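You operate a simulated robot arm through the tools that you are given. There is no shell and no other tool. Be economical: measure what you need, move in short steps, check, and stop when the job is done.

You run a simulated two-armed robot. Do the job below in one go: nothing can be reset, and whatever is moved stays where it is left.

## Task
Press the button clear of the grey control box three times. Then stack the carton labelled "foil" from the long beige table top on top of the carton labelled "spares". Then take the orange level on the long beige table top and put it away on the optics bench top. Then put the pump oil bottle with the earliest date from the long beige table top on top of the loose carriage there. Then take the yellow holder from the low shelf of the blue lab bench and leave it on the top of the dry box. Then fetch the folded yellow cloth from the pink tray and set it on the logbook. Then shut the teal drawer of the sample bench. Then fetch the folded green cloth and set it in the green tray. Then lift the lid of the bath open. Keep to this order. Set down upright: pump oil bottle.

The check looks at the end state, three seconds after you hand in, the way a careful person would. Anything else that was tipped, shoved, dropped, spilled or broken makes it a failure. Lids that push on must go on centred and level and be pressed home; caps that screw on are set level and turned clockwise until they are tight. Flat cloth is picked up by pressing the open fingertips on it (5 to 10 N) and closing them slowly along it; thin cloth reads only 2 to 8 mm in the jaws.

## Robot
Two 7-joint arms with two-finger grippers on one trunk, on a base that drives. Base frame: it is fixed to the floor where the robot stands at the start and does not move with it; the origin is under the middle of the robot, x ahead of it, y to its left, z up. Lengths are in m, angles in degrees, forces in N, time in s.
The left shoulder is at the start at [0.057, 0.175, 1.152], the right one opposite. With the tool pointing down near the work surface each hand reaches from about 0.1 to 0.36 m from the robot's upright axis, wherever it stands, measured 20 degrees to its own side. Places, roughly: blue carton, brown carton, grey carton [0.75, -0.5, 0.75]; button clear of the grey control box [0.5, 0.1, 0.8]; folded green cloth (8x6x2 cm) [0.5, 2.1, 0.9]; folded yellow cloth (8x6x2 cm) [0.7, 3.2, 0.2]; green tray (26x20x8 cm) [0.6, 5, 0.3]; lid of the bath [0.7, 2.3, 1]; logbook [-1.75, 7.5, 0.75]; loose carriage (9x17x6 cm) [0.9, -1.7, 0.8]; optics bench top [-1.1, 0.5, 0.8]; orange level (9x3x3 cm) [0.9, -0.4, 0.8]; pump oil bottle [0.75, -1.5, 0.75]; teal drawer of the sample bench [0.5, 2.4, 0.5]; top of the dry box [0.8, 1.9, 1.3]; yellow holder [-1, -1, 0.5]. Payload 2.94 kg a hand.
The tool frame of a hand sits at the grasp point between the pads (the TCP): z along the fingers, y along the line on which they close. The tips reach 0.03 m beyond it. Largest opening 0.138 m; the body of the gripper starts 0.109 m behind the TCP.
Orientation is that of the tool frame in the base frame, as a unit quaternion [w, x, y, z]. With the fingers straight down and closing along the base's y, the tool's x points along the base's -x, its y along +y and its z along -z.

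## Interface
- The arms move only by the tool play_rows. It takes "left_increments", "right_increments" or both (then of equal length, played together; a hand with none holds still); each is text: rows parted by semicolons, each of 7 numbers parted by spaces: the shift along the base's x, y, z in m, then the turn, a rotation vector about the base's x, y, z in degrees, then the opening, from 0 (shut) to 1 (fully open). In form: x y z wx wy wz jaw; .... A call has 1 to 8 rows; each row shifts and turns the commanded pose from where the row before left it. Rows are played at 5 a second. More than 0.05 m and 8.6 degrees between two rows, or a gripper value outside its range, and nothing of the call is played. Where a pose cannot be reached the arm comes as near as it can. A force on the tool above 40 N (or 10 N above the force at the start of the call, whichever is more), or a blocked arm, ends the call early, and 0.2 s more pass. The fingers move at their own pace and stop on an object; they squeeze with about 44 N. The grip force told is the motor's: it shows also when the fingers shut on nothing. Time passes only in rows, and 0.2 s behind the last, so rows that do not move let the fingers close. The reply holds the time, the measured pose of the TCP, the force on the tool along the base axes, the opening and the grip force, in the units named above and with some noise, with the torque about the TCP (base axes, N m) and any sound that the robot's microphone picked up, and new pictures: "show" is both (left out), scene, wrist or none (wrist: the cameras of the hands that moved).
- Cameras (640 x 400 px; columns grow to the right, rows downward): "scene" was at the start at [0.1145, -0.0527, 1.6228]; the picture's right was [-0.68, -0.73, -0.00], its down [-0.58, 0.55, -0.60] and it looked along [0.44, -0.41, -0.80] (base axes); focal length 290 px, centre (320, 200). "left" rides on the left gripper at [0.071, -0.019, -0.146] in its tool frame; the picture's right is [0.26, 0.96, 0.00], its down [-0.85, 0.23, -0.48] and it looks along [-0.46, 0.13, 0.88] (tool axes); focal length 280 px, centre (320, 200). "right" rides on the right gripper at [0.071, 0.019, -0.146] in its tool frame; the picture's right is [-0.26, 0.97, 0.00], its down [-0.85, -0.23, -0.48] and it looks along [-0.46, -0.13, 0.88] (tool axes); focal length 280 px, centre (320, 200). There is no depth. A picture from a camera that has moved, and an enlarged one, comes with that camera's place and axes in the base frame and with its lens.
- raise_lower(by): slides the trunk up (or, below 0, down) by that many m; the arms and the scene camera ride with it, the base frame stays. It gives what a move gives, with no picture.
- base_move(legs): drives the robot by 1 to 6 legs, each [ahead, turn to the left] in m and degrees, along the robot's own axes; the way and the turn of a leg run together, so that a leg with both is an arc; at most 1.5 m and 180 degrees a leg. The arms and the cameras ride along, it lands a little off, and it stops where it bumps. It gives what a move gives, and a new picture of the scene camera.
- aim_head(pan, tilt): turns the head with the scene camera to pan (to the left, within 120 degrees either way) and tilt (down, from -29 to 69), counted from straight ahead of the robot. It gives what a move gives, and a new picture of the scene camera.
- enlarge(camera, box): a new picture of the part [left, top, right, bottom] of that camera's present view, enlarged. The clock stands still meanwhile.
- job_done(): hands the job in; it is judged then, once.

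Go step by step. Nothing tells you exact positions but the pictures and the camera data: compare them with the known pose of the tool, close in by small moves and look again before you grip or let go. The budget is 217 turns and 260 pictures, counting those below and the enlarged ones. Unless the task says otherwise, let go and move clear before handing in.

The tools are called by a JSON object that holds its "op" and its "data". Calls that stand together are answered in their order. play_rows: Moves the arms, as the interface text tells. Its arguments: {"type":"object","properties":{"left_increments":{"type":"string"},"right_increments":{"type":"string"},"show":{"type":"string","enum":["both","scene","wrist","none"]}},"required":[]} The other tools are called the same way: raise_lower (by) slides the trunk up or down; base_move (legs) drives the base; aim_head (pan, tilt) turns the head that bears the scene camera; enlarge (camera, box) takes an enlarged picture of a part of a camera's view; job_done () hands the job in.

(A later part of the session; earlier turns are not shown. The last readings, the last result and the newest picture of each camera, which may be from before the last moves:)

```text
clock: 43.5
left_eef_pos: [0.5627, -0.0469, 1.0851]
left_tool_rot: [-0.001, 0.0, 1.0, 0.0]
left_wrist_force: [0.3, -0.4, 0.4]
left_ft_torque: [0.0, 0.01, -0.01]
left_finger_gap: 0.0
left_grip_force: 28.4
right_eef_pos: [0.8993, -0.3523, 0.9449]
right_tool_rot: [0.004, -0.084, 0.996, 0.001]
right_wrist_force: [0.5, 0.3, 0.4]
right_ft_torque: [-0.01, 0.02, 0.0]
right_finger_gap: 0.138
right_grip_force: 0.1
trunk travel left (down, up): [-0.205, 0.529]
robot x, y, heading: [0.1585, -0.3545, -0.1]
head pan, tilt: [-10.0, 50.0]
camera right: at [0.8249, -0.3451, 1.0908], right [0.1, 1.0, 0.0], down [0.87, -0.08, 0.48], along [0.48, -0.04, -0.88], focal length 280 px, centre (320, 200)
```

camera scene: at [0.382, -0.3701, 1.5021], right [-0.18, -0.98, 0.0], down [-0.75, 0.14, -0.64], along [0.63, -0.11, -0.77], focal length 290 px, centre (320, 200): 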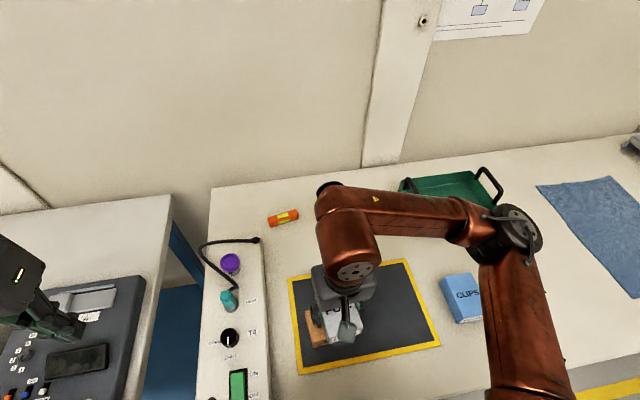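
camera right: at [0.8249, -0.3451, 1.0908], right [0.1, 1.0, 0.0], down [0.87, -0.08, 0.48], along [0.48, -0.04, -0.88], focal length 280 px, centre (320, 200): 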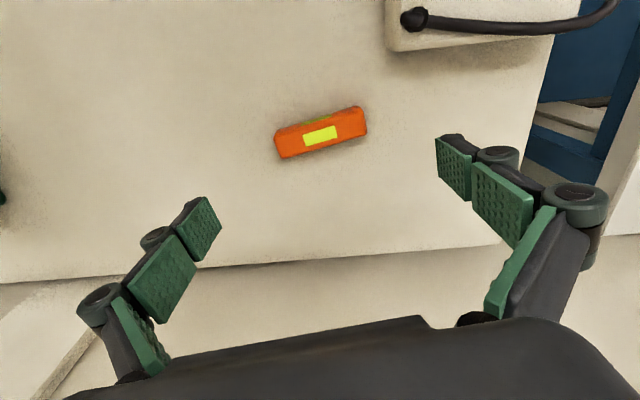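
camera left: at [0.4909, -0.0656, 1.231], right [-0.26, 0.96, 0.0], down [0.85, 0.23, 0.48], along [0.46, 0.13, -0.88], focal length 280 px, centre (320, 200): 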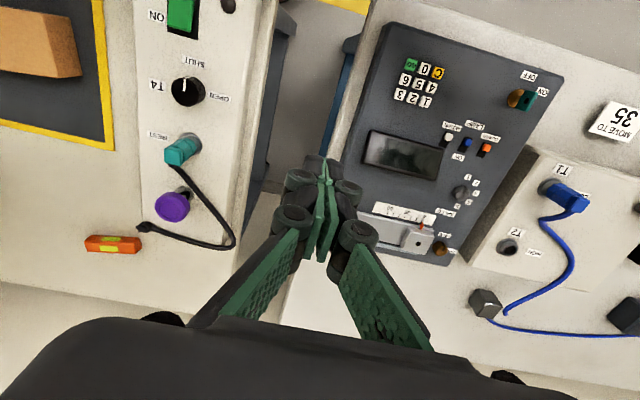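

The level is centred between the fingers and aligned. I'll descend and close on its ends slowly.

{"op": "play_rows", "data": {"right_increments": "0 0.001 -0.04 0 0 0 1;0 0 -0.04 0 0 0 1;0 0 -0.034 0 0 0 1;0 0 0 0 0 0 0.8;0 0 0 0 0 0 0.65;0 0 0 0 0 0 0.5;0 0 0 0 0 0 0.4;0 0 0 0 0 0 0.4", "show": "wrist"}}

```text
clock: 45.3
left_eef_pos: [0.5616, -0.0464, 1.0864]
left_tool_rot: [-0.001, 0.0, 1.0, 0.0]
left_wrist_force: [-0.2, -0.4, -0.7]
left_ft_torque: [-0.03, 0.02, 0.01]
left_finger_gap: 0.0001
left_grip_force: 28.6
right_eef_pos: [0.8946, -0.3526, 0.8276]
right_tool_rot: [0.004, -0.084, 0.996, 0.001]
right_wrist_force: [-1.1, 1.0, -0.2]
right_ft_torque: [-0.02, -0.01, 0.03]
right_finger_gap: 0.0892
right_grip_force: 40.7
trunk travel left (down, up): [-0.205, 0.529]
robot x, y, heading: [0.1578, -0.3564, -0.3]
head pan, tilt: [-10.0, 50.0]
camera right: at [0.8205, -0.3454, 0.9748], right [0.1, 1.0, 0.0], down [0.87, -0.09, 0.48], along [0.48, -0.04, -0.88], focal length 280 px, centre (320, 200)
```

right: 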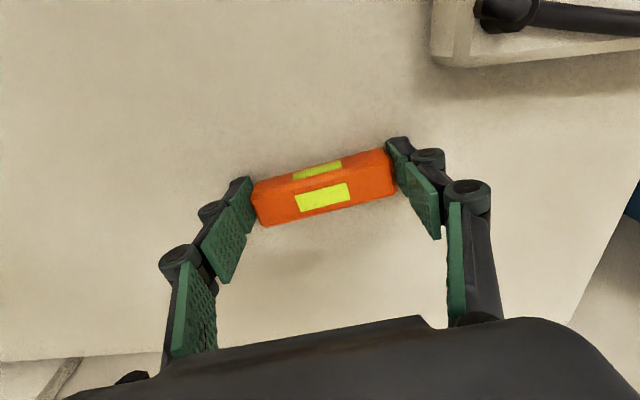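

The level is gripped. I'll lift it and tuck it in, then back away and turn to find the optics bench.

{"op": "play_rows", "data": {"right_increments": "0 0 0.03 0 0 0 0.4;0 0 0.045 0 0 0 0.4;0 0 0.045 0 0 0 0.4;0 0 0.045 0 0 0 0.4;-0.035 -0.01 0.03 0 0 0 0.4;-0.045 -0.01 0.01 0 0 0 0.4;-0.045 -0.015 0 0 0 0 0.4;-0.045 -0.015 0 0 0 0 0.4", "show": "none"}}

{"op": "play_rows", "data": {"right_increments": "-0.045 -0.015 0 0 0 0 0.4;-0.045 -0.015 0 0 0 0 0.4;-0.045 -0.015 0 0 0 0 0.4;-0.04 -0.015 0 0 0 0 0.4", "show": "wrist"}}

{"op": "base_move", "data": {"legs": [[-0.35, 0], [0, 140]]}}

{"op": "aim_head", "data": {"pan": 0, "tilt": 25}}

```text
clock: 47.1
left_eef_pos: [0.5615, -0.0472, 1.0857]
left_tool_rot: [0.0, 0.0, 1.0, 0.0]
left_wrist_force: [0.0, 0.4, 1.0]
left_ft_torque: [0.01, -0.01, -0.02]
left_finger_gap: 0.0
left_grip_force: 28.2
right_eef_pos: [0.7252, -0.4029, 1.0329]
right_tool_rot: [0.004, -0.083, 0.997, 0.0]
right_wrist_force: [-1.5, 0.8, -1.2]
right_ft_torque: [0.03, -0.03, 0.01]
right_finger_gap: 0.0892
right_grip_force: 43.9
trunk travel left (down, up): [-0.205, 0.529]
robot x, y, heading: [0.1619, -0.3539, 0.0]
head pan, tilt: [-10.0, 50.0]
```

```text
clock: 48.1
left_eef_pos: [0.5623, -0.0471, 1.0858]
left_tool_rot: [0.0, 0.0, 1.0, 0.0]
left_wrist_force: [0.5, -0.2, 0.4]
left_ft_torque: [0.0, 0.02, -0.01]
left_finger_gap: 0.0
left_grip_force: 28.2
right_eef_pos: [0.551, -0.463, 1.0301]
right_tool_rot: [0.004, -0.083, 0.997, 0.001]
right_wrist_force: [-0.1, -0.2, -0.6]
right_ft_torque: [-0.01, 0.03, -0.02]
right_finger_gap: 0.0889
right_grip_force: 44.2
trunk travel left (down, up): [-0.205, 0.529]
robot x, y, heading: [0.159, -0.355, -0.1]
head pan, tilt: [-10.0, 50.0]
camera right: at [0.4758, -0.4557, 1.1769], right [0.1, 1.0, 0.0], down [0.87, -0.09, 0.48], along [0.48, -0.04, -0.88], focal length 280 px, centre (320, 200)
```

right: 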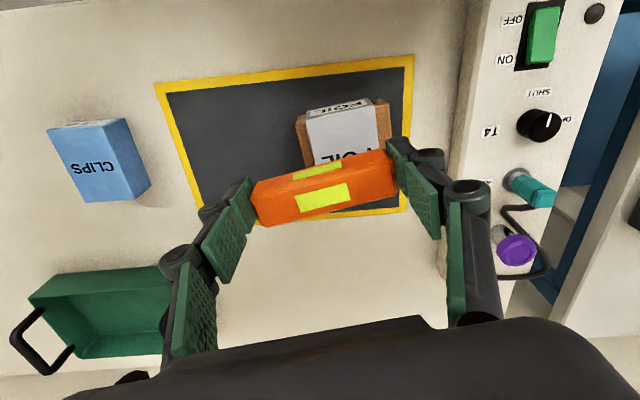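

```text
clock: 56.2
left_eef_pos: [-0.6984, -0.3352, 1.0852]
left_tool_rot: [0.001, 0.941, -0.337, 0.001]
left_wrist_force: [0.3, 0.1, -0.5]
left_ft_torque: [-0.01, -0.02, -0.03]
left_finger_gap: 0.0
left_grip_force: 28.6
right_eef_pos: [-0.4268, -0.0204, 1.0301]
right_tool_rot: [0.0, 0.967, -0.256, -0.005]
right_wrist_force: [-0.4, -0.7, -0.1]
right_ft_torque: [0.01, 0.0, -0.01]
right_finger_gap: 0.0889
right_grip_force: 44.1
trunk travel left (down, up): [-0.205, 0.529]
robot x, y, heading: [-0.1915, -0.3495, 140.1]
head pan, tilt: [-10.0, 50.0]
camera scene: at [-0.3556, -0.202, 1.502], right [0.76, 0.65, 0.0], down [0.5, -0.58, -0.64], along [-0.42, 0.49, -0.77], focal length 290 px, centre (320, 200)
```

scene: 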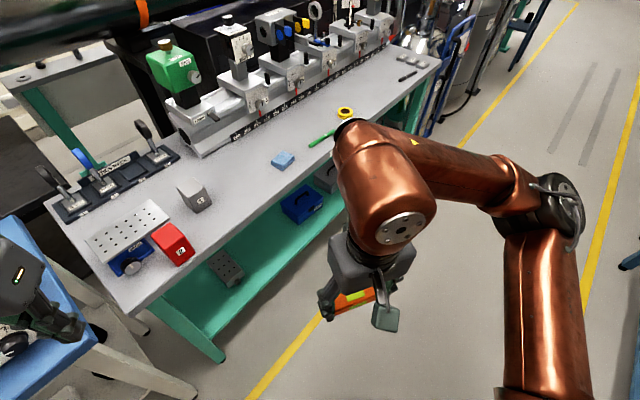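

```text
clock: 57.1
left_eef_pos: [-0.6976, -0.3348, 1.0865]
left_tool_rot: [0.0, 0.941, -0.337, 0.001]
left_wrist_force: [0.4, 0.2, 1.0]
left_ft_torque: [-0.04, -0.01, 0.0]
left_finger_gap: 0.0002
left_grip_force: 28.3
right_eef_pos: [-0.4257, -0.0221, 1.0304]
right_tool_rot: [0.0, 0.966, -0.257, -0.004]
right_wrist_force: [-0.2, 0.7, -1.3]
right_ft_torque: [0.0, -0.02, 0.01]
right_finger_gap: 0.089
right_grip_force: 44.2
trunk travel left (down, up): [-0.205, 0.529]
robot x, y, heading: [-0.1915, -0.3525, 140.2]
head pan, tilt: [0.0, 25.0]
camera scene: at [-0.3766, -0.2017, 1.5394], right [0.64, 0.77, 0.0], down [0.33, -0.27, -0.91], along [-0.7, 0.58, -0.42], focal length 290 px, centre (320, 200)
```

scene: 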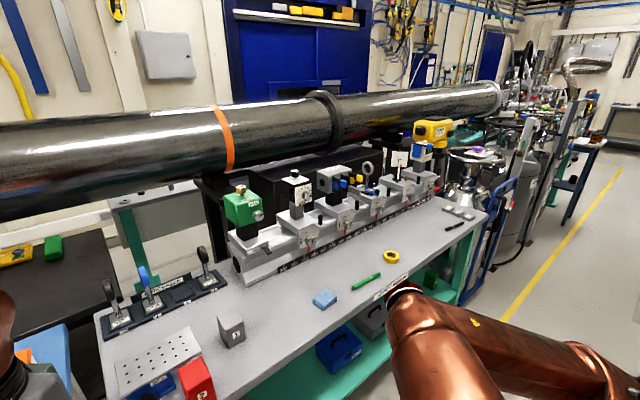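

The optics bench's front edge is at x≈-0.84, and there's a free spot near [-0.95, 0.14] between the blue sponge and the grey block. I'll drive to face it squarely.

{"op": "base_move", "data": {"legs": [[0, -14], [0.42, 0], [0, 54]]}}

{"op": "aim_head", "data": {"pan": -15, "tilt": 45}}

```text
clock: 62.9
left_eef_pos: [-0.8409, -0.3235, 1.0861]
left_tool_rot: [0.0, 1.0, -0.001, 0.0]
left_wrist_force: [-0.6, -0.1, -0.2]
left_ft_torque: [0.06, 0.05, -0.01]
left_finger_gap: 0.0002
left_grip_force: 27.8
right_eef_pos: [-0.8307, 0.0907, 1.0299]
right_tool_rot: [0.0, 0.996, 0.084, -0.005]
right_wrist_force: [0.6, 0.0, -1.0]
right_ft_torque: [0.05, -0.02, 0.01]
right_finger_gap: 0.0889
right_grip_force: 44.5
trunk travel left (down, up): [-0.205, 0.529]
robot x, y, heading: [-0.4399, -0.0144, 179.7]
head pan, tilt: [0.0, 25.0]
camera scene: at [-0.6776, -0.0182, 1.5395], right [0.0, 1.0, 0.0], down [0.42, 0.0, -0.91], along [-0.91, 0.0, -0.42], focal length 290 px, centre (320, 200)
```

scene: 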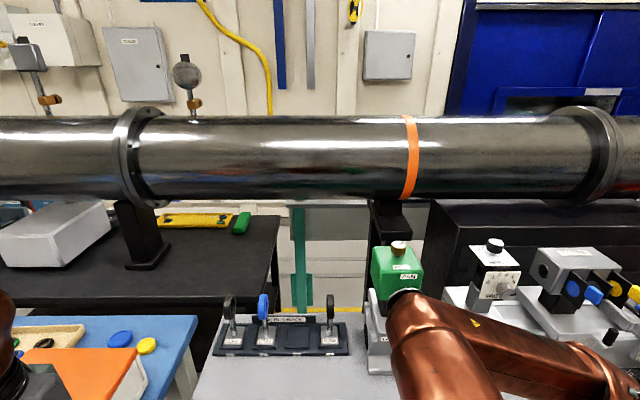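

```text
clock: 63.8
left_eef_pos: [-0.8424, -0.325, 1.0844]
left_tool_rot: [0.0, 1.0, 0.0, 0.001]
left_wrist_force: [0.2, -1.4, 0.1]
left_ft_torque: [-0.01, -0.03, -0.03]
left_finger_gap: 0.0
left_grip_force: 28.4
right_eef_pos: [-0.8302, 0.0898, 1.0305]
right_tool_rot: [0.002, 0.996, 0.084, -0.004]
right_wrist_force: [0.7, 0.1, -1.0]
right_ft_torque: [-0.03, 0.0, -0.02]
right_finger_gap: 0.089
right_grip_force: 43.9
trunk travel left (down, up): [-0.205, 0.529]
robot x, y, heading: [-0.4379, -0.0174, 179.7]
head pan, tilt: [-15.0, 45.0]
camera scene: at [-0.664, 0.0032, 1.509], right [0.26, 0.96, 0.0], down [0.68, -0.19, -0.71], along [-0.68, 0.19, -0.71], focal length 290 px, centre (320, 200)
```

scene: 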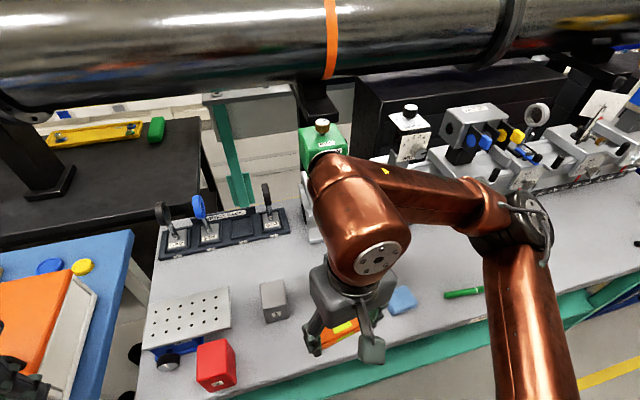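

Free spot confirmed between the grey block (about [-1.0, -0.02]) and the sponge (about [-0.94, 0.29]). I'll move the right hand there and check from the wrist.

{"op": "play_rows", "data": {"right_increments": "-0.04 0.015 0 0 0 0 0.4;-0.04 0.015 0 0 0 0 0.4;-0.035 0.012 0 0 0 0 0.4;0 0 -0.03 0 0 0 0.4;0 0 -0.04 0 0 0 0.4;0 0 0 0 0 0 0.4", "show": "wrist"}}

```text
clock: 65.2
left_eef_pos: [-0.8412, -0.3254, 1.0862]
left_tool_rot: [0.0, 1.0, -0.001, 0.001]
left_wrist_force: [-0.2, -0.1, 0.7]
left_ft_torque: [0.03, 0.0, 0.0]
left_finger_gap: 0.0
left_grip_force: 28.7
right_eef_pos: [-0.9465, 0.131, 0.9609]
right_tool_rot: [0.001, 0.997, 0.083, -0.004]
right_wrist_force: [-0.2, 0.5, -0.6]
right_ft_torque: [0.01, -0.01, -0.01]
right_finger_gap: 0.0891
right_grip_force: 44.2
trunk travel left (down, up): [-0.205, 0.529]
robot x, y, heading: [-0.4379, -0.0176, 179.7]
head pan, tilt: [-15.0, 45.0]
camera right: at [-0.8728, 0.1239, 1.1065], right [-0.1, -1.0, 0.0], down [-0.87, 0.09, 0.48], along [-0.48, 0.04, -0.88], focal length 280 px, centre (320, 200)
```

right: 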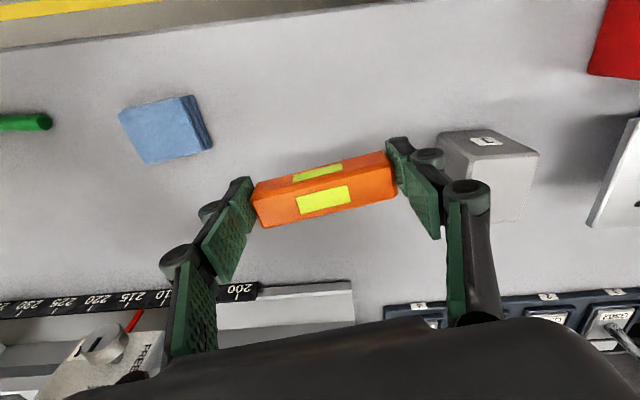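

The grey block is close on one side, so I'll shift 1.7 cm away from it and descend to near the surface.

{"op": "play_rows", "data": {"right_increments": "0 0.017 0 0 0 0 0.4;0 0 -0.04 0 0 0 0.4;0 0 -0.04 0 0 0 0.4;0 0 -0.02 0 0 0 0.4;0 0 -0.006 0 0 0 0.4;0 0 -0.006 0 0 0 0.4;0 0 -0.006 0 0 0 0.4;0 0 0 0 0 0 0.4", "show": "wrist"}}

```text
clock: 67.0
left_eef_pos: [-0.8391, -0.3251, 1.0863]
left_tool_rot: [0.0, 1.0, 0.0, -0.001]
left_wrist_force: [-0.4, 0.0, -0.8]
left_ft_torque: [0.02, -0.02, 0.01]
left_finger_gap: 0.0003
left_grip_force: 28.5
right_eef_pos: [-0.9429, 0.1483, 0.8451]
right_tool_rot: [0.001, 0.996, 0.084, -0.006]
right_wrist_force: [-6.3, 2.7, 34.8]
right_ft_torque: [0.29, 0.28, 0.08]
right_finger_gap: 0.0894
right_grip_force: 44.3
trunk travel left (down, up): [-0.205, 0.529]
robot x, y, heading: [-0.4413, -0.0182, 179.7]
head pan, tilt: [-15.0, 45.0]
camera right: at [-0.8695, 0.1418, 0.9914], right [-0.1, -1.0, 0.01], down [-0.87, 0.09, 0.49], along [-0.49, 0.04, -0.87], focal length 280 px, centre (320, 200)
```

right: 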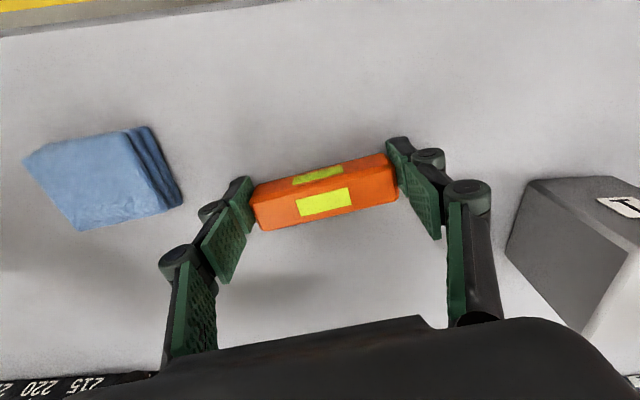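

The level is on the bench (34 N of contact). I'll ease up slightly, open modestly, and rise.

{"op": "play_rows", "data": {"right_increments": "0 0 0.004 0 0 0 0.4;0 0 0.001 0 0 0 0.7;0 0 0 0 0 0 0.76;0 0 0.002 0 0 0 0.8;0 0 0.03 0 0 0 0.8;0 0 0.04 0 0 0 0.8;0 0 0.045 0 0 0 0.8;0 0 0.045 0 0 0 0.8", "show": "wrist"}}

```text
clock: 68.8
left_eef_pos: [-0.8403, -0.3246, 1.0865]
left_tool_rot: [-0.001, 1.0, -0.001, 0.0]
left_wrist_force: [0.6, -0.5, 0.1]
left_ft_torque: [-0.01, 0.05, -0.01]
left_finger_gap: 0.0004
left_grip_force: 28.4
right_eef_pos: [-0.9417, 0.1496, 1.0105]
right_tool_rot: [0.0, 0.997, 0.083, -0.004]
right_wrist_force: [0.0, -0.7, 0.3]
right_ft_torque: [0.0, 0.03, 0.05]
right_finger_gap: 0.1103
right_grip_force: 0.1
trunk travel left (down, up): [-0.205, 0.529]
robot x, y, heading: [-0.4386, -0.0169, 179.5]
head pan, tilt: [-15.0, 45.0]
camera right: at [-0.8673, 0.143, 1.1566], right [-0.1, -1.0, 0.0], down [-0.87, 0.09, 0.48], along [-0.48, 0.04, -0.88], focal length 280 px, centre (320, 200)
```

right: 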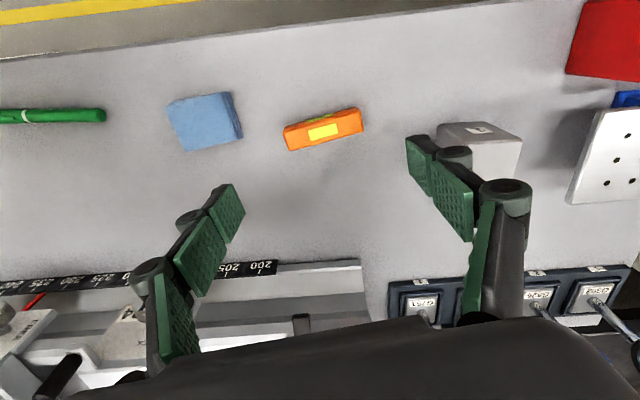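

The level rests on the optics bench. Next I'll raise the trunk for clearance and drive to the far end of the long beige table for the pump oil bottles.

{"op": "raise_lower", "data": {"by": 0.2}}

{"op": "base_move", "data": {"legs": [[-0.3, 0], [0, 94], [1.23, 0], [0, 86]]}}

{"op": "aim_head", "data": {"pan": -10, "tilt": 35}}

```text
clock: 70.9
left_eef_pos: [-0.8412, -0.324, 1.2861]
left_tool_rot: [0.001, 1.0, -0.001, 0.001]
left_wrist_force: [-0.2, -0.8, 0.3]
left_ft_torque: [-0.02, 0.02, 0.0]
left_finger_gap: 0.0
left_grip_force: 28.4
right_eef_pos: [-0.9448, 0.1492, 1.2098]
right_tool_rot: [0.001, 0.996, 0.084, -0.004]
right_wrist_force: [0.4, 1.0, 0.0]
right_ft_torque: [0.0, -0.03, -0.03]
right_finger_gap: 0.1105
right_grip_force: 0.0
trunk travel left (down, up): [-0.405, 0.329]
robot x, y, heading: [-0.4358, -0.0154, 179.6]
head pan, tilt: [-15.0, 45.0]
```

```text
clock: 86.5
left_eef_pos: [0.3774, -0.9254, 1.2873]
left_tool_rot: [-0.001, -0.005, 1.0, 0.0]
left_wrist_force: [-0.3, 0.2, -0.1]
left_ft_torque: [0.0, 0.02, -0.01]
left_finger_gap: 0.0
left_grip_force: 28.6
right_eef_pos: [0.4867, -1.3999, 1.2098]
right_tool_rot: [0.004, -0.09, 0.996, 0.001]
right_wrist_force: [0.7, 0.0, -0.6]
right_ft_torque: [-0.02, -0.01, -0.02]
right_finger_gap: 0.1107
right_grip_force: 0.0
trunk travel left (down, up): [-0.405, 0.329]
robot x, y, heading: [-0.0221, -1.241, 0.3]
head pan, tilt: [-15.0, 45.0]
camera scene: at [0.0803, -1.2603, 1.7146], right [-0.25, -0.97, 0.0], down [-0.68, 0.18, -0.71], along [0.68, -0.18, -0.71], focal length 290 px, centre (320, 200)
```

scene: 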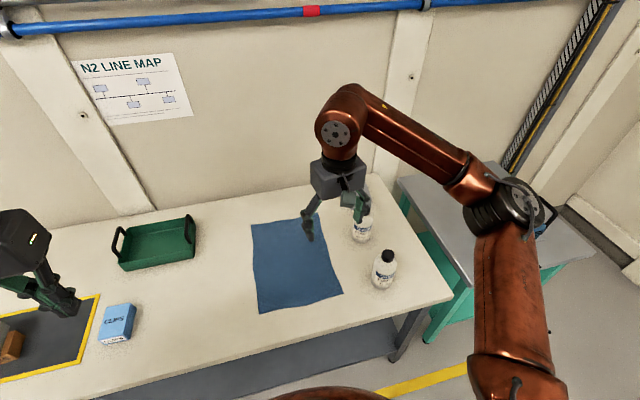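

```text
clock: 87.2
left_eef_pos: [0.3772, -0.9255, 1.2858]
left_tool_rot: [0.0, -0.006, 1.0, -0.001]
left_wrist_force: [0.6, 1.4, -0.3]
left_ft_torque: [0.0, 0.04, 0.01]
left_finger_gap: 0.0001
left_grip_force: 28.4
right_eef_pos: [0.4873, -1.3998, 1.2103]
right_tool_rot: [0.004, -0.091, 0.996, 0.002]
right_wrist_force: [0.0, -0.2, -0.4]
right_ft_torque: [0.0, -0.03, -0.03]
right_finger_gap: 0.1103
right_grip_force: 0.2
trunk travel left (down, up): [-0.405, 0.329]
robot x, y, heading: [-0.0231, -1.2348, 0.4]
head pan, tilt: [-10.0, 35.0]
camera scene: at [0.0885, -1.255, 1.7293], right [-0.17, -0.99, 0.0], down [-0.57, 0.1, -0.82], along [0.81, -0.14, -0.57], focal length 290 px, centre (320, 200)
```

scene: 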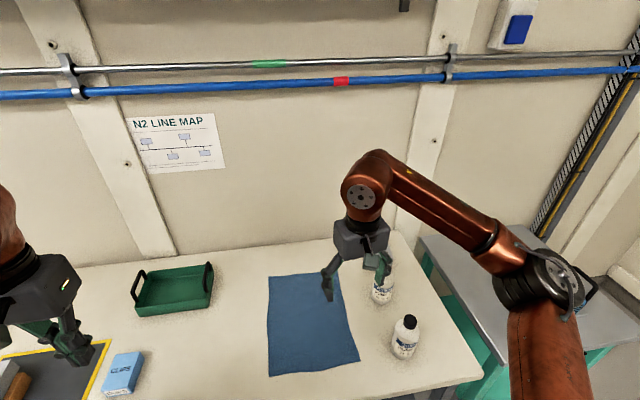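

I see two white bottles with labels near [0.52, -1.59] and [0.73, -1.6]. I'll shift the robot right by 0.25 m, move the right hand aside and look at the dates.

{"op": "base_move", "data": {"legs": [[0, -90], [0.25, 0], [0, 90], [0.1, 0]]}}

{"op": "play_rows", "data": {"right_increments": "-0.04 -0.025 0 0 0 -2 1;-0.04 -0.025 0 0 0 -2 1;-0.04 -0.025 0 0 0 -2 1;-0.04 -0.025 0 0 0 -2 1;-0.04 -0.025 0 0 0 -2 1;-0.04 -0.025 0 0 0 0 1", "show": "scene"}}

```text
clock: 97.5
left_eef_pos: [0.4637, -1.1698, 1.2906]
left_tool_rot: [0.007, -0.013, 1.0, 0.001]
left_wrist_force: [-0.8, 0.7, 0.7]
left_ft_torque: [-0.07, -0.15, 0.01]
left_finger_gap: 0.0002
left_grip_force: 28.7
right_eef_pos: [0.5808, -1.6422, 1.2152]
right_tool_rot: [0.01, -0.098, 0.995, 0.0]
right_wrist_force: [-1.0, 1.1, 0.7]
right_ft_torque: [-0.01, -0.14, 0.0]
right_finger_gap: 0.1103
right_grip_force: 0.0
trunk travel left (down, up): [-0.405, 0.329]
robot x, y, heading: [0.0814, -1.4878, 1.2]
head pan, tilt: [-10.0, 35.0]
camera scene: at [0.1817, -1.5024, 1.7302], right [-0.15, -0.99, 0.0], down [-0.56, 0.09, -0.82], along [0.81, -0.13, -0.57], focal length 290 px, centre (320, 200)
```

scene: 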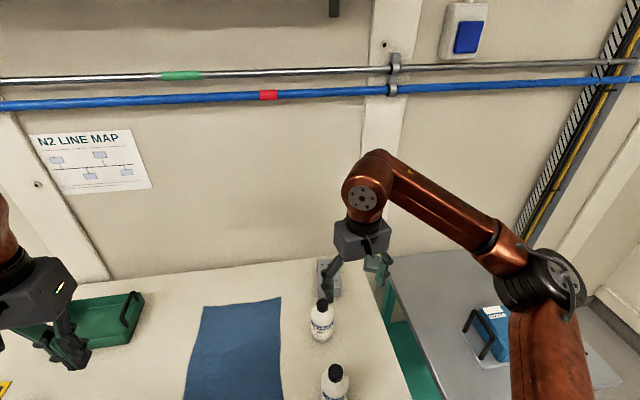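

```text
clock: 98.8
left_eef_pos: [0.469, -1.171, 1.2909]
left_tool_rot: [0.006, -0.014, 1.0, 0.001]
left_wrist_force: [0.2, 0.2, -0.6]
left_ft_torque: [0.04, -0.04, 0.01]
left_finger_gap: 0.0001
left_grip_force: 28.8
right_eef_pos: [0.347, -1.7926, 1.2142]
right_tool_rot: [0.008, -0.01, 1.0, 0.0]
right_wrist_force: [-0.9, 1.3, 0.6]
right_ft_torque: [0.03, -0.07, 0.0]
right_finger_gap: 0.138
right_grip_force: 0.0
trunk travel left (down, up): [-0.405, 0.329]
robot x, y, heading: [0.0835, -1.49, 1.2]
head pan, tilt: [-10.0, 35.0]
camera scene: at [0.189, -1.5044, 1.7297], right [-0.15, -0.99, 0.0], down [-0.57, 0.09, -0.82], along [0.81, -0.12, -0.57], focal length 290 px, centre (320, 200)
```

scene: 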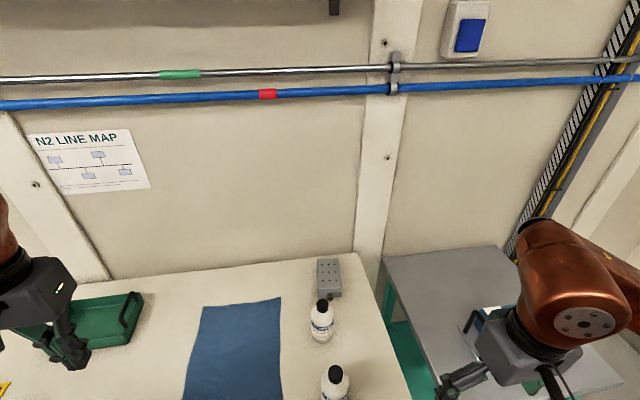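

Now I tilt down to read the bottle labels.

{"op": "aim_head", "data": {"pan": -8, "tilt": 48}}

{"op": "enlarge", "data": {"camera": "scene", "box": [270, 160, 370, 310]}}

```text
clock: 99.6
left_eef_pos: [0.4722, -1.1696, 1.2875]
left_tool_rot: [0.003, -0.012, 1.0, 0.001]
left_wrist_force: [-0.8, -0.1, 1.0]
left_ft_torque: [-0.01, -0.01, -0.01]
left_finger_gap: 0.0
left_grip_force: 28.3
right_eef_pos: [0.3504, -1.7908, 1.2147]
right_tool_rot: [0.007, -0.01, 1.0, 0.0]
right_wrist_force: [0.8, 0.5, 0.5]
right_ft_torque: [-0.03, -0.01, -0.01]
right_finger_gap: 0.1376
right_grip_force: 0.1
trunk travel left (down, up): [-0.405, 0.329]
robot x, y, heading: [0.0808, -1.4905, 1.3]
head pan, tilt: [-8.0, 48.0]
camera scene: at [0.1839, -1.498, 1.7104], right [-0.12, -0.99, 0.0], down [-0.74, 0.09, -0.67], along [0.66, -0.08, -0.74], focal length 290 px, centre (320, 200)
```

scene: 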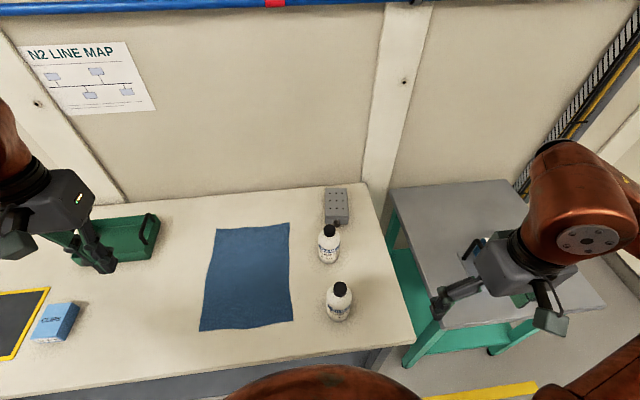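

```text
2.67 times, centred on (320, 235) of scene
camera zoom: at [0.1839, -1.498, 1.7104], right [-0.12, -0.99, 0.0], down [-0.74, 0.09, -0.67], along [0.66, -0.08, -0.74], focal length 774 px, centre (320, 107)
```

zoom: 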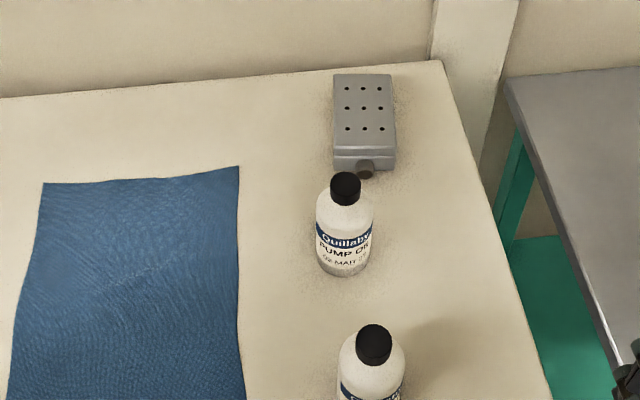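

{"op": "enlarge", "data": {"camera": "scene", "box": [310, 220, 350, 265]}}

{"op": "enlarge", "data": {"camera": "scene", "box": [318, 280, 362, 325]}}

```text
8.89 times, centred on (330, 242) of scene
camera zoom: at [0.1839, -1.498, 1.7104], right [-0.12, -0.99, 0.0], down [-0.74, 0.09, -0.67], along [0.66, -0.08, -0.74], focal length 2579 px, centre (231, -178)
```

zoom: 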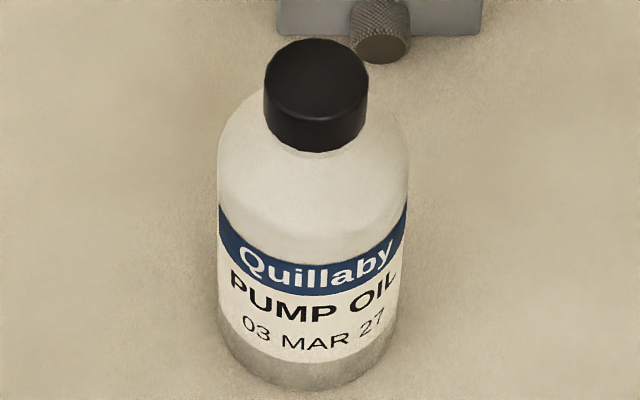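

```text
8.89 times, centred on (340, 302) of scene
camera zoom: at [0.1839, -1.498, 1.7104], right [-0.12, -0.99, 0.0], down [-0.74, 0.09, -0.67], along [0.66, -0.08, -0.74], focal length 2579 px, centre (142, -711)
```

zoom: 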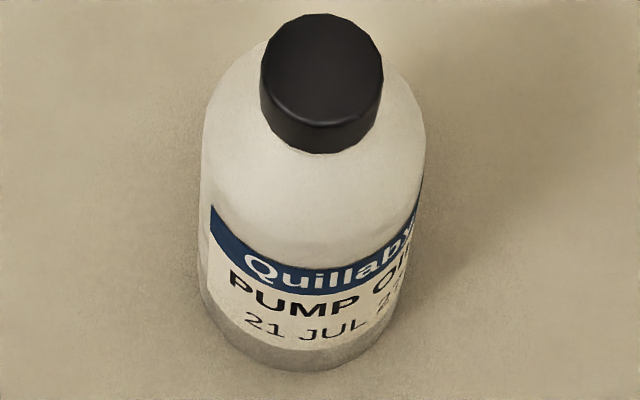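

The far bottle is dated 03 MAR 27; the near one's year is hidden at the edge. The right wrist camera sees it from its other side, so I check that.

{"op": "enlarge", "data": {"camera": "right", "box": [320, 100, 640, 300]}}

```text
2.00 times, centred on (480, 200) of right
camera zoom: at [0.2761, -1.7736, 1.3602], right [0.24, 0.97, 0.0], down [0.85, -0.21, 0.49], along [0.47, -0.11, -0.87], focal length 561 px, centre (0, 200)
```

zoom: 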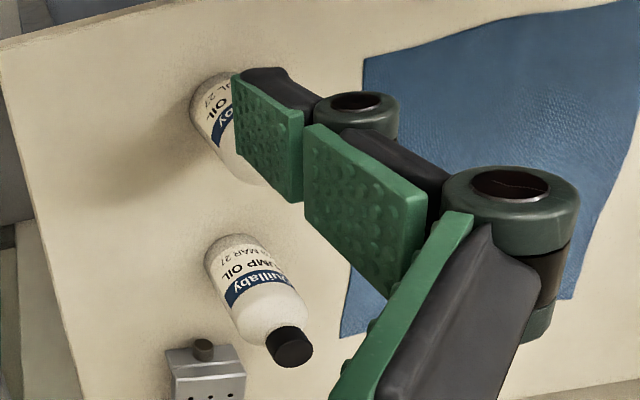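

{"op": "enlarge", "data": {"camera": "right", "box": [410, 130, 450, 155]}}

```text
16.00 times, centred on (430, 142) of right
camera zoom: at [0.2761, -1.7736, 1.3602], right [0.24, 0.97, 0.0], down [0.85, -0.21, 0.49], along [0.47, -0.11, -0.87], focal length 4486 px, centre (-1440, 1120)
```

zoom: 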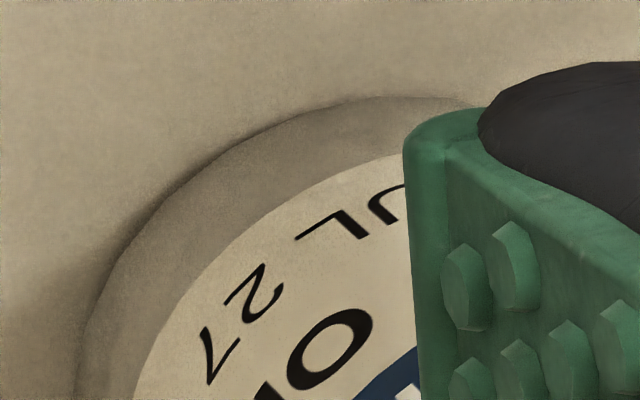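

Both are 2027, so the far bottle (03 MAR 27) is the earliest; it stands at about [0.71, -1.595], with the carriage top centred at about [0.935, -1.65, 0.85]. I'll drive a bit closer and bring the right hand over the bottle.

{"op": "base_move", "data": {"legs": [[0.08, -1.2]]}}

{"op": "play_rows", "data": {"right_increments": "0.035 0.025 0 0 0 0 1;0.035 0.025 0 0 0 0 1;0.035 0.025 0 0 0 0 1;0.035 0.025 0 0 0 0 1;0.035 0.025 0 0 0 0 1;0.035 0.025 0 0 0 0 1;0.035 0.025 0 0 0 0 1;0.02 0.015 0 0 0 0 1", "show": "wrist"}}

```text
clock: 100.7
left_eef_pos: [0.5566, -1.1759, 1.2886]
left_tool_rot: [0.004, -0.003, 1.0, 0.001]
left_wrist_force: [-0.2, -0.8, 0.2]
left_ft_torque: [0.01, 0.05, 0.02]
left_finger_gap: 0.0001
left_grip_force: 28.6
right_eef_pos: [0.4219, -1.7958, 1.2137]
right_tool_rot: [0.008, 0.001, 1.0, 0.0]
right_wrist_force: [1.1, -0.2, -0.1]
right_ft_torque: [-0.02, 0.06, -0.01]
right_finger_gap: 0.1379
right_grip_force: 0.0
trunk travel left (down, up): [-0.405, 0.329]
robot x, y, heading: [0.1657, -1.4859, -0.1]
head pan, tilt: [-8.0, 48.0]
camera scene: at [0.2618, -1.4997, 1.7105], right [-0.14, -0.99, 0.0], down [-0.74, 0.1, -0.67], along [0.66, -0.09, -0.74], focal length 290 px, centre (320, 200)
```

scene: 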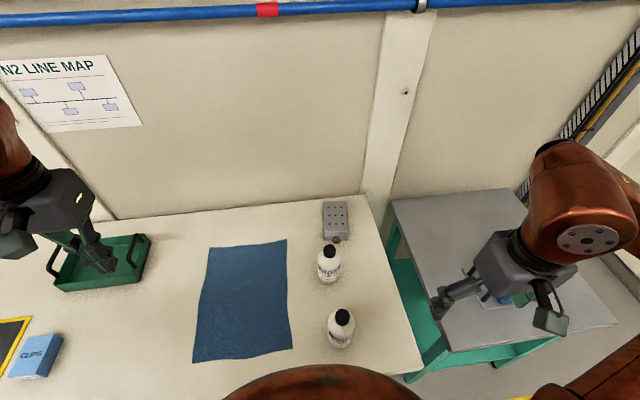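

```text
clock: 102.5
left_eef_pos: [0.5562, -1.1756, 1.2888]
left_tool_rot: [0.003, -0.004, 1.0, 0.0]
left_wrist_force: [-0.2, 0.0, -0.1]
left_ft_torque: [-0.02, -0.01, 0.0]
left_finger_gap: 0.0002
left_grip_force: 28.6
right_eef_pos: [0.6862, -1.6065, 1.2148]
right_tool_rot: [0.007, 0.0, 1.0, 0.0]
right_wrist_force: [0.4, 0.1, -0.1]
right_ft_torque: [0.01, 0.0, -0.01]
right_finger_gap: 0.1379
right_grip_force: 0.1
trunk travel left (down, up): [-0.405, 0.329]
robot x, y, heading: [0.1618, -1.4842, -0.0]
head pan, tilt: [-8.0, 48.0]
camera right: at [0.6129, -1.5864, 1.3601], right [0.26, 0.96, 0.0], down [0.84, -0.23, 0.49], along [0.47, -0.13, -0.87], focal length 280 px, centre (320, 200)
```

right: 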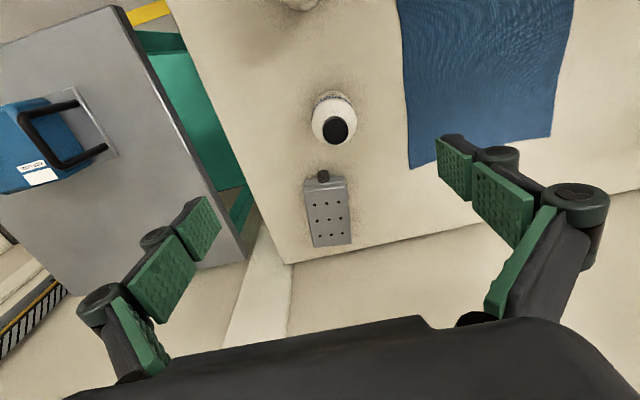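

The cap shows at about [0.72, -1.594] and the carriage top centre at about [0.928, -1.655]. I'll straighten the tool, centre over the bottle and go down to just above the cap.

{"op": "play_rows", "data": {"right_increments": "0.016 0.006 -0.03 0 0.8 0 1;0.016 0.006 -0.04 0 0 0 1;0 0 -0.045 0 0 0 1;0 0 -0.045 0 0 0 1;0 0 0 0 0 0 1", "show": "wrist"}}

```text
clock: 103.7
left_eef_pos: [0.5567, -1.1762, 1.2893]
left_tool_rot: [0.003, -0.003, 1.0, 0.001]
left_wrist_force: [-0.1, 0.0, 0.2]
left_ft_torque: [-0.02, -0.01, -0.02]
left_finger_gap: 0.0
left_grip_force: 29.0
right_eef_pos: [0.7159, -1.5921, 1.0542]
right_tool_rot: [0.001, 0.001, 1.0, -0.001]
right_wrist_force: [-0.8, -0.6, 0.0]
right_ft_torque: [-0.01, -0.06, 0.0]
right_finger_gap: 0.1381
right_grip_force: 0.0
trunk travel left (down, up): [-0.405, 0.329]
robot x, y, heading: [0.16, -1.4856, -0.1]
head pan, tilt: [-8.0, 48.0]
camera right: at [0.6445, -1.5738, 1.2014], right [0.26, 0.97, 0.0], down [0.85, -0.23, 0.48], along [0.46, -0.12, -0.88], focal length 280 px, centre (320, 200)
```

right: 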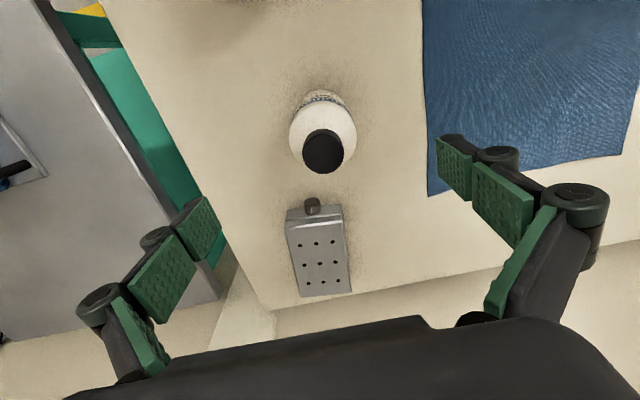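

Centring fine adjusts to [0.724, -1.591]. I'll descend until the pads flank the upper body and look again.

{"op": "play_rows", "data": {"right_increments": "0.007 0.001 -0.04 0 0 0 1;0 0 -0.04 0 0 0 1;0 0 -0.04 0 0 0 1;0 0 -0.03 0 0 0 1;0 0 0 0 0 0 1", "show": "both"}}

```text
clock: 104.8
left_eef_pos: [0.5572, -1.1774, 1.2884]
left_tool_rot: [0.004, -0.004, 1.0, 0.001]
left_wrist_force: [-0.1, -0.9, 0.7]
left_ft_torque: [0.01, 0.02, 0.01]
left_finger_gap: 0.0005
left_grip_force: 28.6
right_eef_pos: [0.723, -1.5919, 0.9034]
right_tool_rot: [-0.001, 0.0, 1.0, 0.0]
right_wrist_force: [-0.1, 0.8, 0.0]
right_ft_torque: [-0.03, 0.01, -0.01]
right_finger_gap: 0.1377
right_grip_force: 0.0
trunk travel left (down, up): [-0.405, 0.329]
robot x, y, heading: [0.1591, -1.4884, -0.2]
head pan, tilt: [-8.0, 48.0]
camera scene: at [0.2622, -1.4992, 1.7104], right [-0.14, -0.99, 0.0], down [-0.74, 0.1, -0.67], along [0.66, -0.09, -0.74], focal length 290 px, centre (320, 200)
camera right: at [0.6525, -1.5739, 1.0502], right [0.26, 0.97, 0.0], down [0.85, -0.23, 0.48], along [0.46, -0.12, -0.88], focal length 280 px, centre (320, 200)
```

scene: 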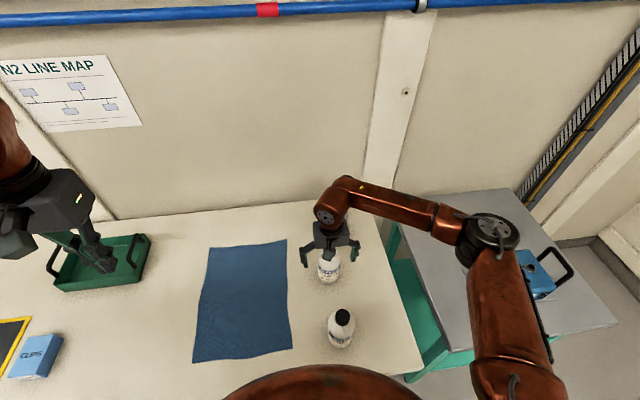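
right: 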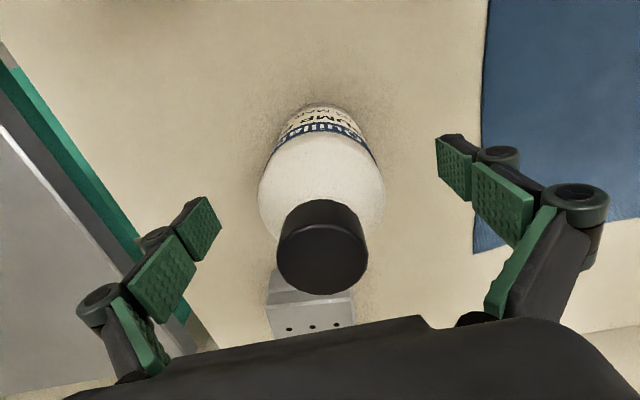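

The cap top is at z≈0.945 and the bottle axis at [0.728, -1.593]. I'll descend 3.5 cm more and close gently on the body.

{"op": "play_rows", "data": {"right_increments": "0.004 -0.001 -0.02 0 0 0 1;0 0 -0.016 0 0 0 1;0 0 0 0 0 0 0.8;0 0 0 0 0 0 0.65;0 0 0 0 0 0 0.5;0 0 0 0 0 0 0.4;0 0 0 0 0 0 0.35;0 0 0 0 0 0 0.35", "show": "wrist"}}

```text
clock: 106.7
left_eef_pos: [0.5569, -1.1752, 1.2893]
left_tool_rot: [0.004, -0.003, 1.0, 0.001]
left_wrist_force: [-0.5, -1.1, -0.2]
left_ft_torque: [-0.02, 0.01, -0.02]
left_finger_gap: 0.0003
left_grip_force: 28.4
right_eef_pos: [0.7279, -1.5939, 0.8657]
right_tool_rot: [0.0, 0.0, 1.0, 0.0]
right_wrist_force: [-1.0, 2.4, 3.2]
right_ft_torque: [0.17, 0.07, 0.02]
right_finger_gap: 0.0709
right_grip_force: 39.2
trunk travel left (down, up): [-0.405, 0.329]
robot x, y, heading: [0.1651, -1.4887, 0.0]
head pan, tilt: [-8.0, 48.0]
camera right: at [0.6572, -1.5755, 1.0136], right [0.26, 0.97, 0.0], down [0.85, -0.23, 0.48], along [0.46, -0.12, -0.88], focal length 280 px, centre (320, 200)
```

right: 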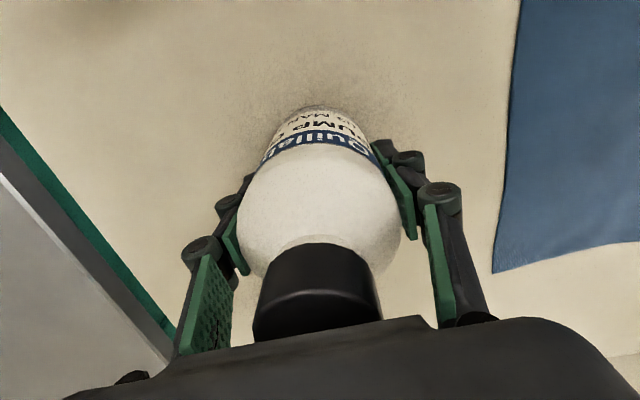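

The bottle is held. I'll lift it 14 cm and carry it over the carriage.

{"op": "play_rows", "data": {"right_increments": "0 0 0.02 0 0 0 0.35;0 0 0.04 0 0 0 0.35;0 0 0.04 0 0 0 0.35;0 0 0.04 0 0 0 0.35;0.04 -0.0125 0 0 0 0 0.35;0.04 -0.0125 0 0 0 0 0.35;0.04 -0.0125 0 0 0 0 0.35;0.04 -0.0125 0 0 0 0 0.35", "show": "both"}}

```text
clock: 108.5
left_eef_pos: [0.5592, -1.1753, 1.2869]
left_tool_rot: [0.002, -0.004, 1.0, 0.001]
left_wrist_force: [-0.2, -0.2, -0.4]
left_ft_torque: [0.0, 0.02, 0.03]
left_finger_gap: 0.0
left_grip_force: 28.4
right_eef_pos: [0.8933, -1.6415, 1.005]
right_tool_rot: [-0.001, 0.0, 1.0, 0.0]
right_wrist_force: [-0.2, -0.3, -5.1]
right_ft_torque: [-0.04, 0.03, 0.0]
right_finger_gap: 0.0709
right_grip_force: 44.1
trunk travel left (down, up): [-0.405, 0.329]
robot x, y, heading: [0.1606, -1.4865, -0.1]
head pan, tilt: [-8.0, 48.0]
camera scene: at [0.2641, -1.4988, 1.7102], right [-0.14, -0.99, 0.0], down [-0.74, 0.1, -0.67], along [0.66, -0.09, -0.74], focal length 290 px, centre (320, 200)
camera right: at [0.8223, -1.6229, 1.1527], right [0.26, 0.97, 0.0], down [0.85, -0.23, 0.47], along [0.46, -0.12, -0.88], focal length 280 px, centre (320, 200)
```

scene: 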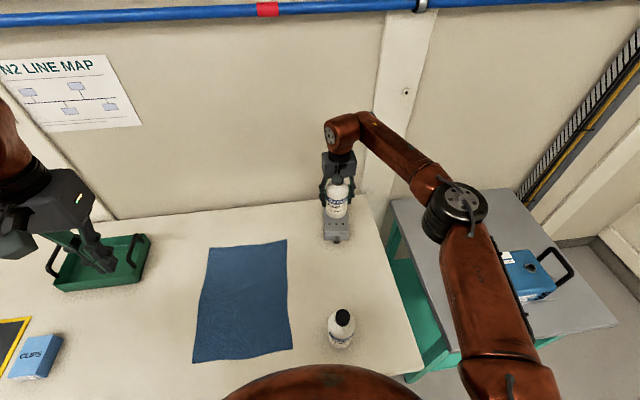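
right: 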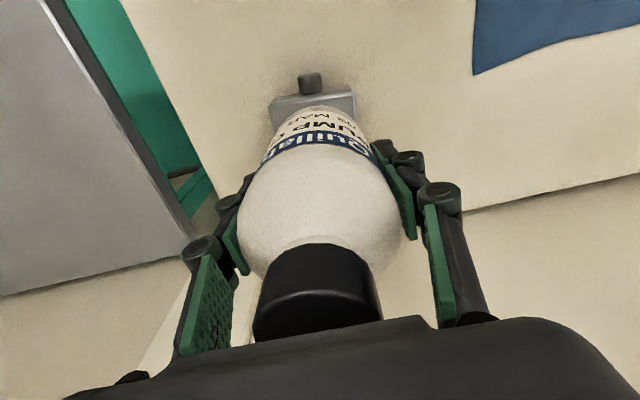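

The carriage's top front edge is at x≈0.86 with its centre at [0.934, -1.652]. I'll move over it and lower to just above.

{"op": "play_rows", "data": {"right_increments": "0.02 -0.005 0 0 0 0 0.35;0.019 -0.006 0 0 0 0 0.35;0 0 -0.03 0 0 0 0.35;0 0 -0.03 0 0 0 0.35;0 0 -0.01 0 0 0 0.35;0 0 0 0 0 0 0.35", "show": "both"}}

{"op": "enlarge", "data": {"camera": "scene", "box": [290, 120, 390, 250]}}

```text
clock: 109.8
left_eef_pos: [0.558, -1.1757, 1.2878]
left_tool_rot: [0.004, -0.002, 1.0, 0.0]
left_wrist_force: [0.6, 0.2, 0.0]
left_ft_torque: [-0.01, -0.01, 0.02]
left_finger_gap: 0.0
left_grip_force: 28.3
right_eef_pos: [0.9309, -1.655, 0.9384]
right_tool_rot: [0.0, 0.0, 1.0, 0.0]
right_wrist_force: [-0.3, 0.2, -5.3]
right_ft_torque: [-0.01, 0.01, -0.01]
right_finger_gap: 0.0709
right_grip_force: 44.6
trunk travel left (down, up): [-0.405, 0.329]
robot x, y, heading: [0.1634, -1.4868, -0.3]
head pan, tilt: [-8.0, 48.0]
camera scene: at [0.2632, -1.4995, 1.7103], right [-0.14, -0.99, 0.0], down [-0.74, 0.1, -0.67], along [0.66, -0.09, -0.74], focal length 290 px, centre (320, 200)
camera right: at [0.8594, -1.6356, 1.0855], right [0.26, 0.97, 0.0], down [0.85, -0.23, 0.48], along [0.46, -0.12, -0.88], focal length 280 px, centre (320, 200)
```

scene: 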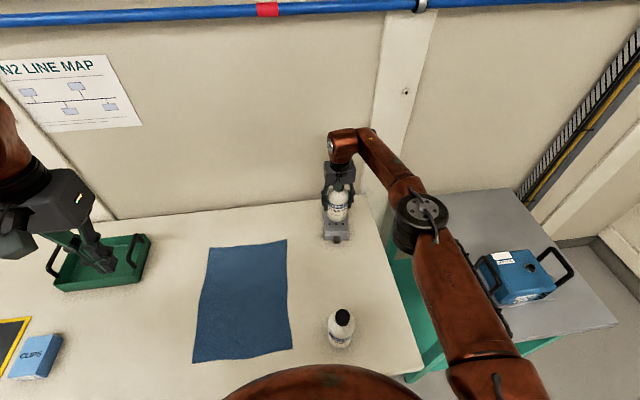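
right: 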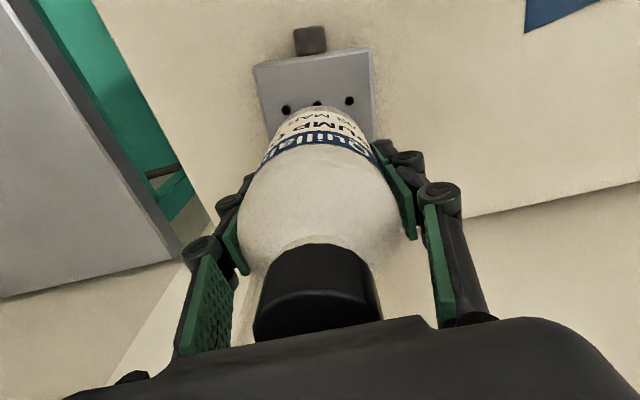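

```text
3.08 times, centred on (340, 185) of scene
camera zoom: at [0.2632, -1.4995, 1.7103], right [-0.14, -0.99, 0.0], down [-0.74, 0.1, -0.67], along [0.66, -0.09, -0.74], focal length 893 px, centre (258, 246)
```

zoom: 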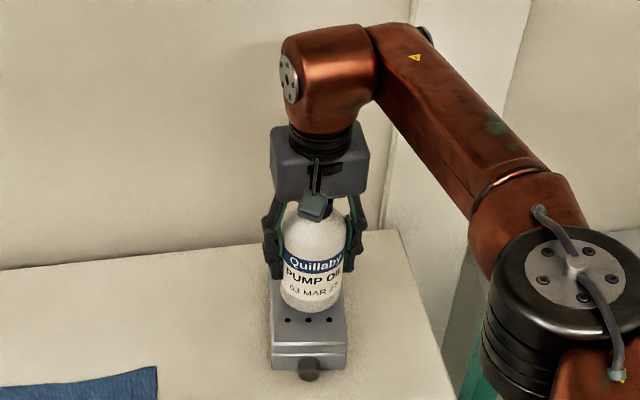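

The bottle hangs centred over the carriage. I'll lower in 3 mm steps until it touches.

{"op": "play_rows", "data": {"right_increments": "0 0.001 -0.004 0 0 0 0.35;0 0 -0.003 0 0 0 0.35;0 0 -0.003 0 0 0 0.35;0 0 -0.002 0 0 0 0.35;0 0 0 0 0 0 0.35", "show": "none"}}

```text
clock: 111.0
left_eef_pos: [0.5578, -1.1764, 1.2887]
left_tool_rot: [0.003, -0.004, 1.0, 0.001]
left_wrist_force: [-0.3, -0.3, -0.2]
left_ft_torque: [-0.06, 0.01, 0.02]
left_finger_gap: 0.0
left_grip_force: 28.3
right_eef_pos: [0.9299, -1.6541, 0.9246]
right_tool_rot: [0.0, 0.0, 1.0, -0.001]
right_wrist_force: [-0.4, 0.0, -4.8]
right_ft_torque: [-0.02, -0.01, -0.01]
right_finger_gap: 0.071
right_grip_force: 44.0
trunk travel left (down, up): [-0.405, 0.329]
robot x, y, heading: [0.159, -1.4818, 0.1]
head pan, tilt: [-8.0, 48.0]
```

{"op": "play_rows", "data": {"right_increments": "0 0 -0.002 0 0 0 0.35;0 0 -0.002 0 0 0 0.35;0 0 -0.002 0 0 0 0.35;0 0 -0.002 0 0 0 0.35;0 0 0 0 0 0 0.35", "show": "none"}}

```text
clock: 112.2
left_eef_pos: [0.5557, -1.1767, 1.289]
left_tool_rot: [0.004, -0.004, 1.0, 0.001]
left_wrist_force: [-0.1, 0.1, -0.2]
left_ft_torque: [-0.01, 0.01, 0.03]
left_finger_gap: 0.0001
left_grip_force: 28.0
right_eef_pos: [0.9288, -1.6544, 0.921]
right_tool_rot: [0.002, 0.001, 1.0, 0.0]
right_wrist_force: [3.9, -3.1, 21.1]
right_ft_torque: [-0.28, 0.54, 0.1]
right_finger_gap: 0.0707
right_grip_force: 43.8
trunk travel left (down, up): [-0.405, 0.329]
robot x, y, heading: [0.161, -1.4845, 0.0]
head pan, tilt: [-8.0, 48.0]
```

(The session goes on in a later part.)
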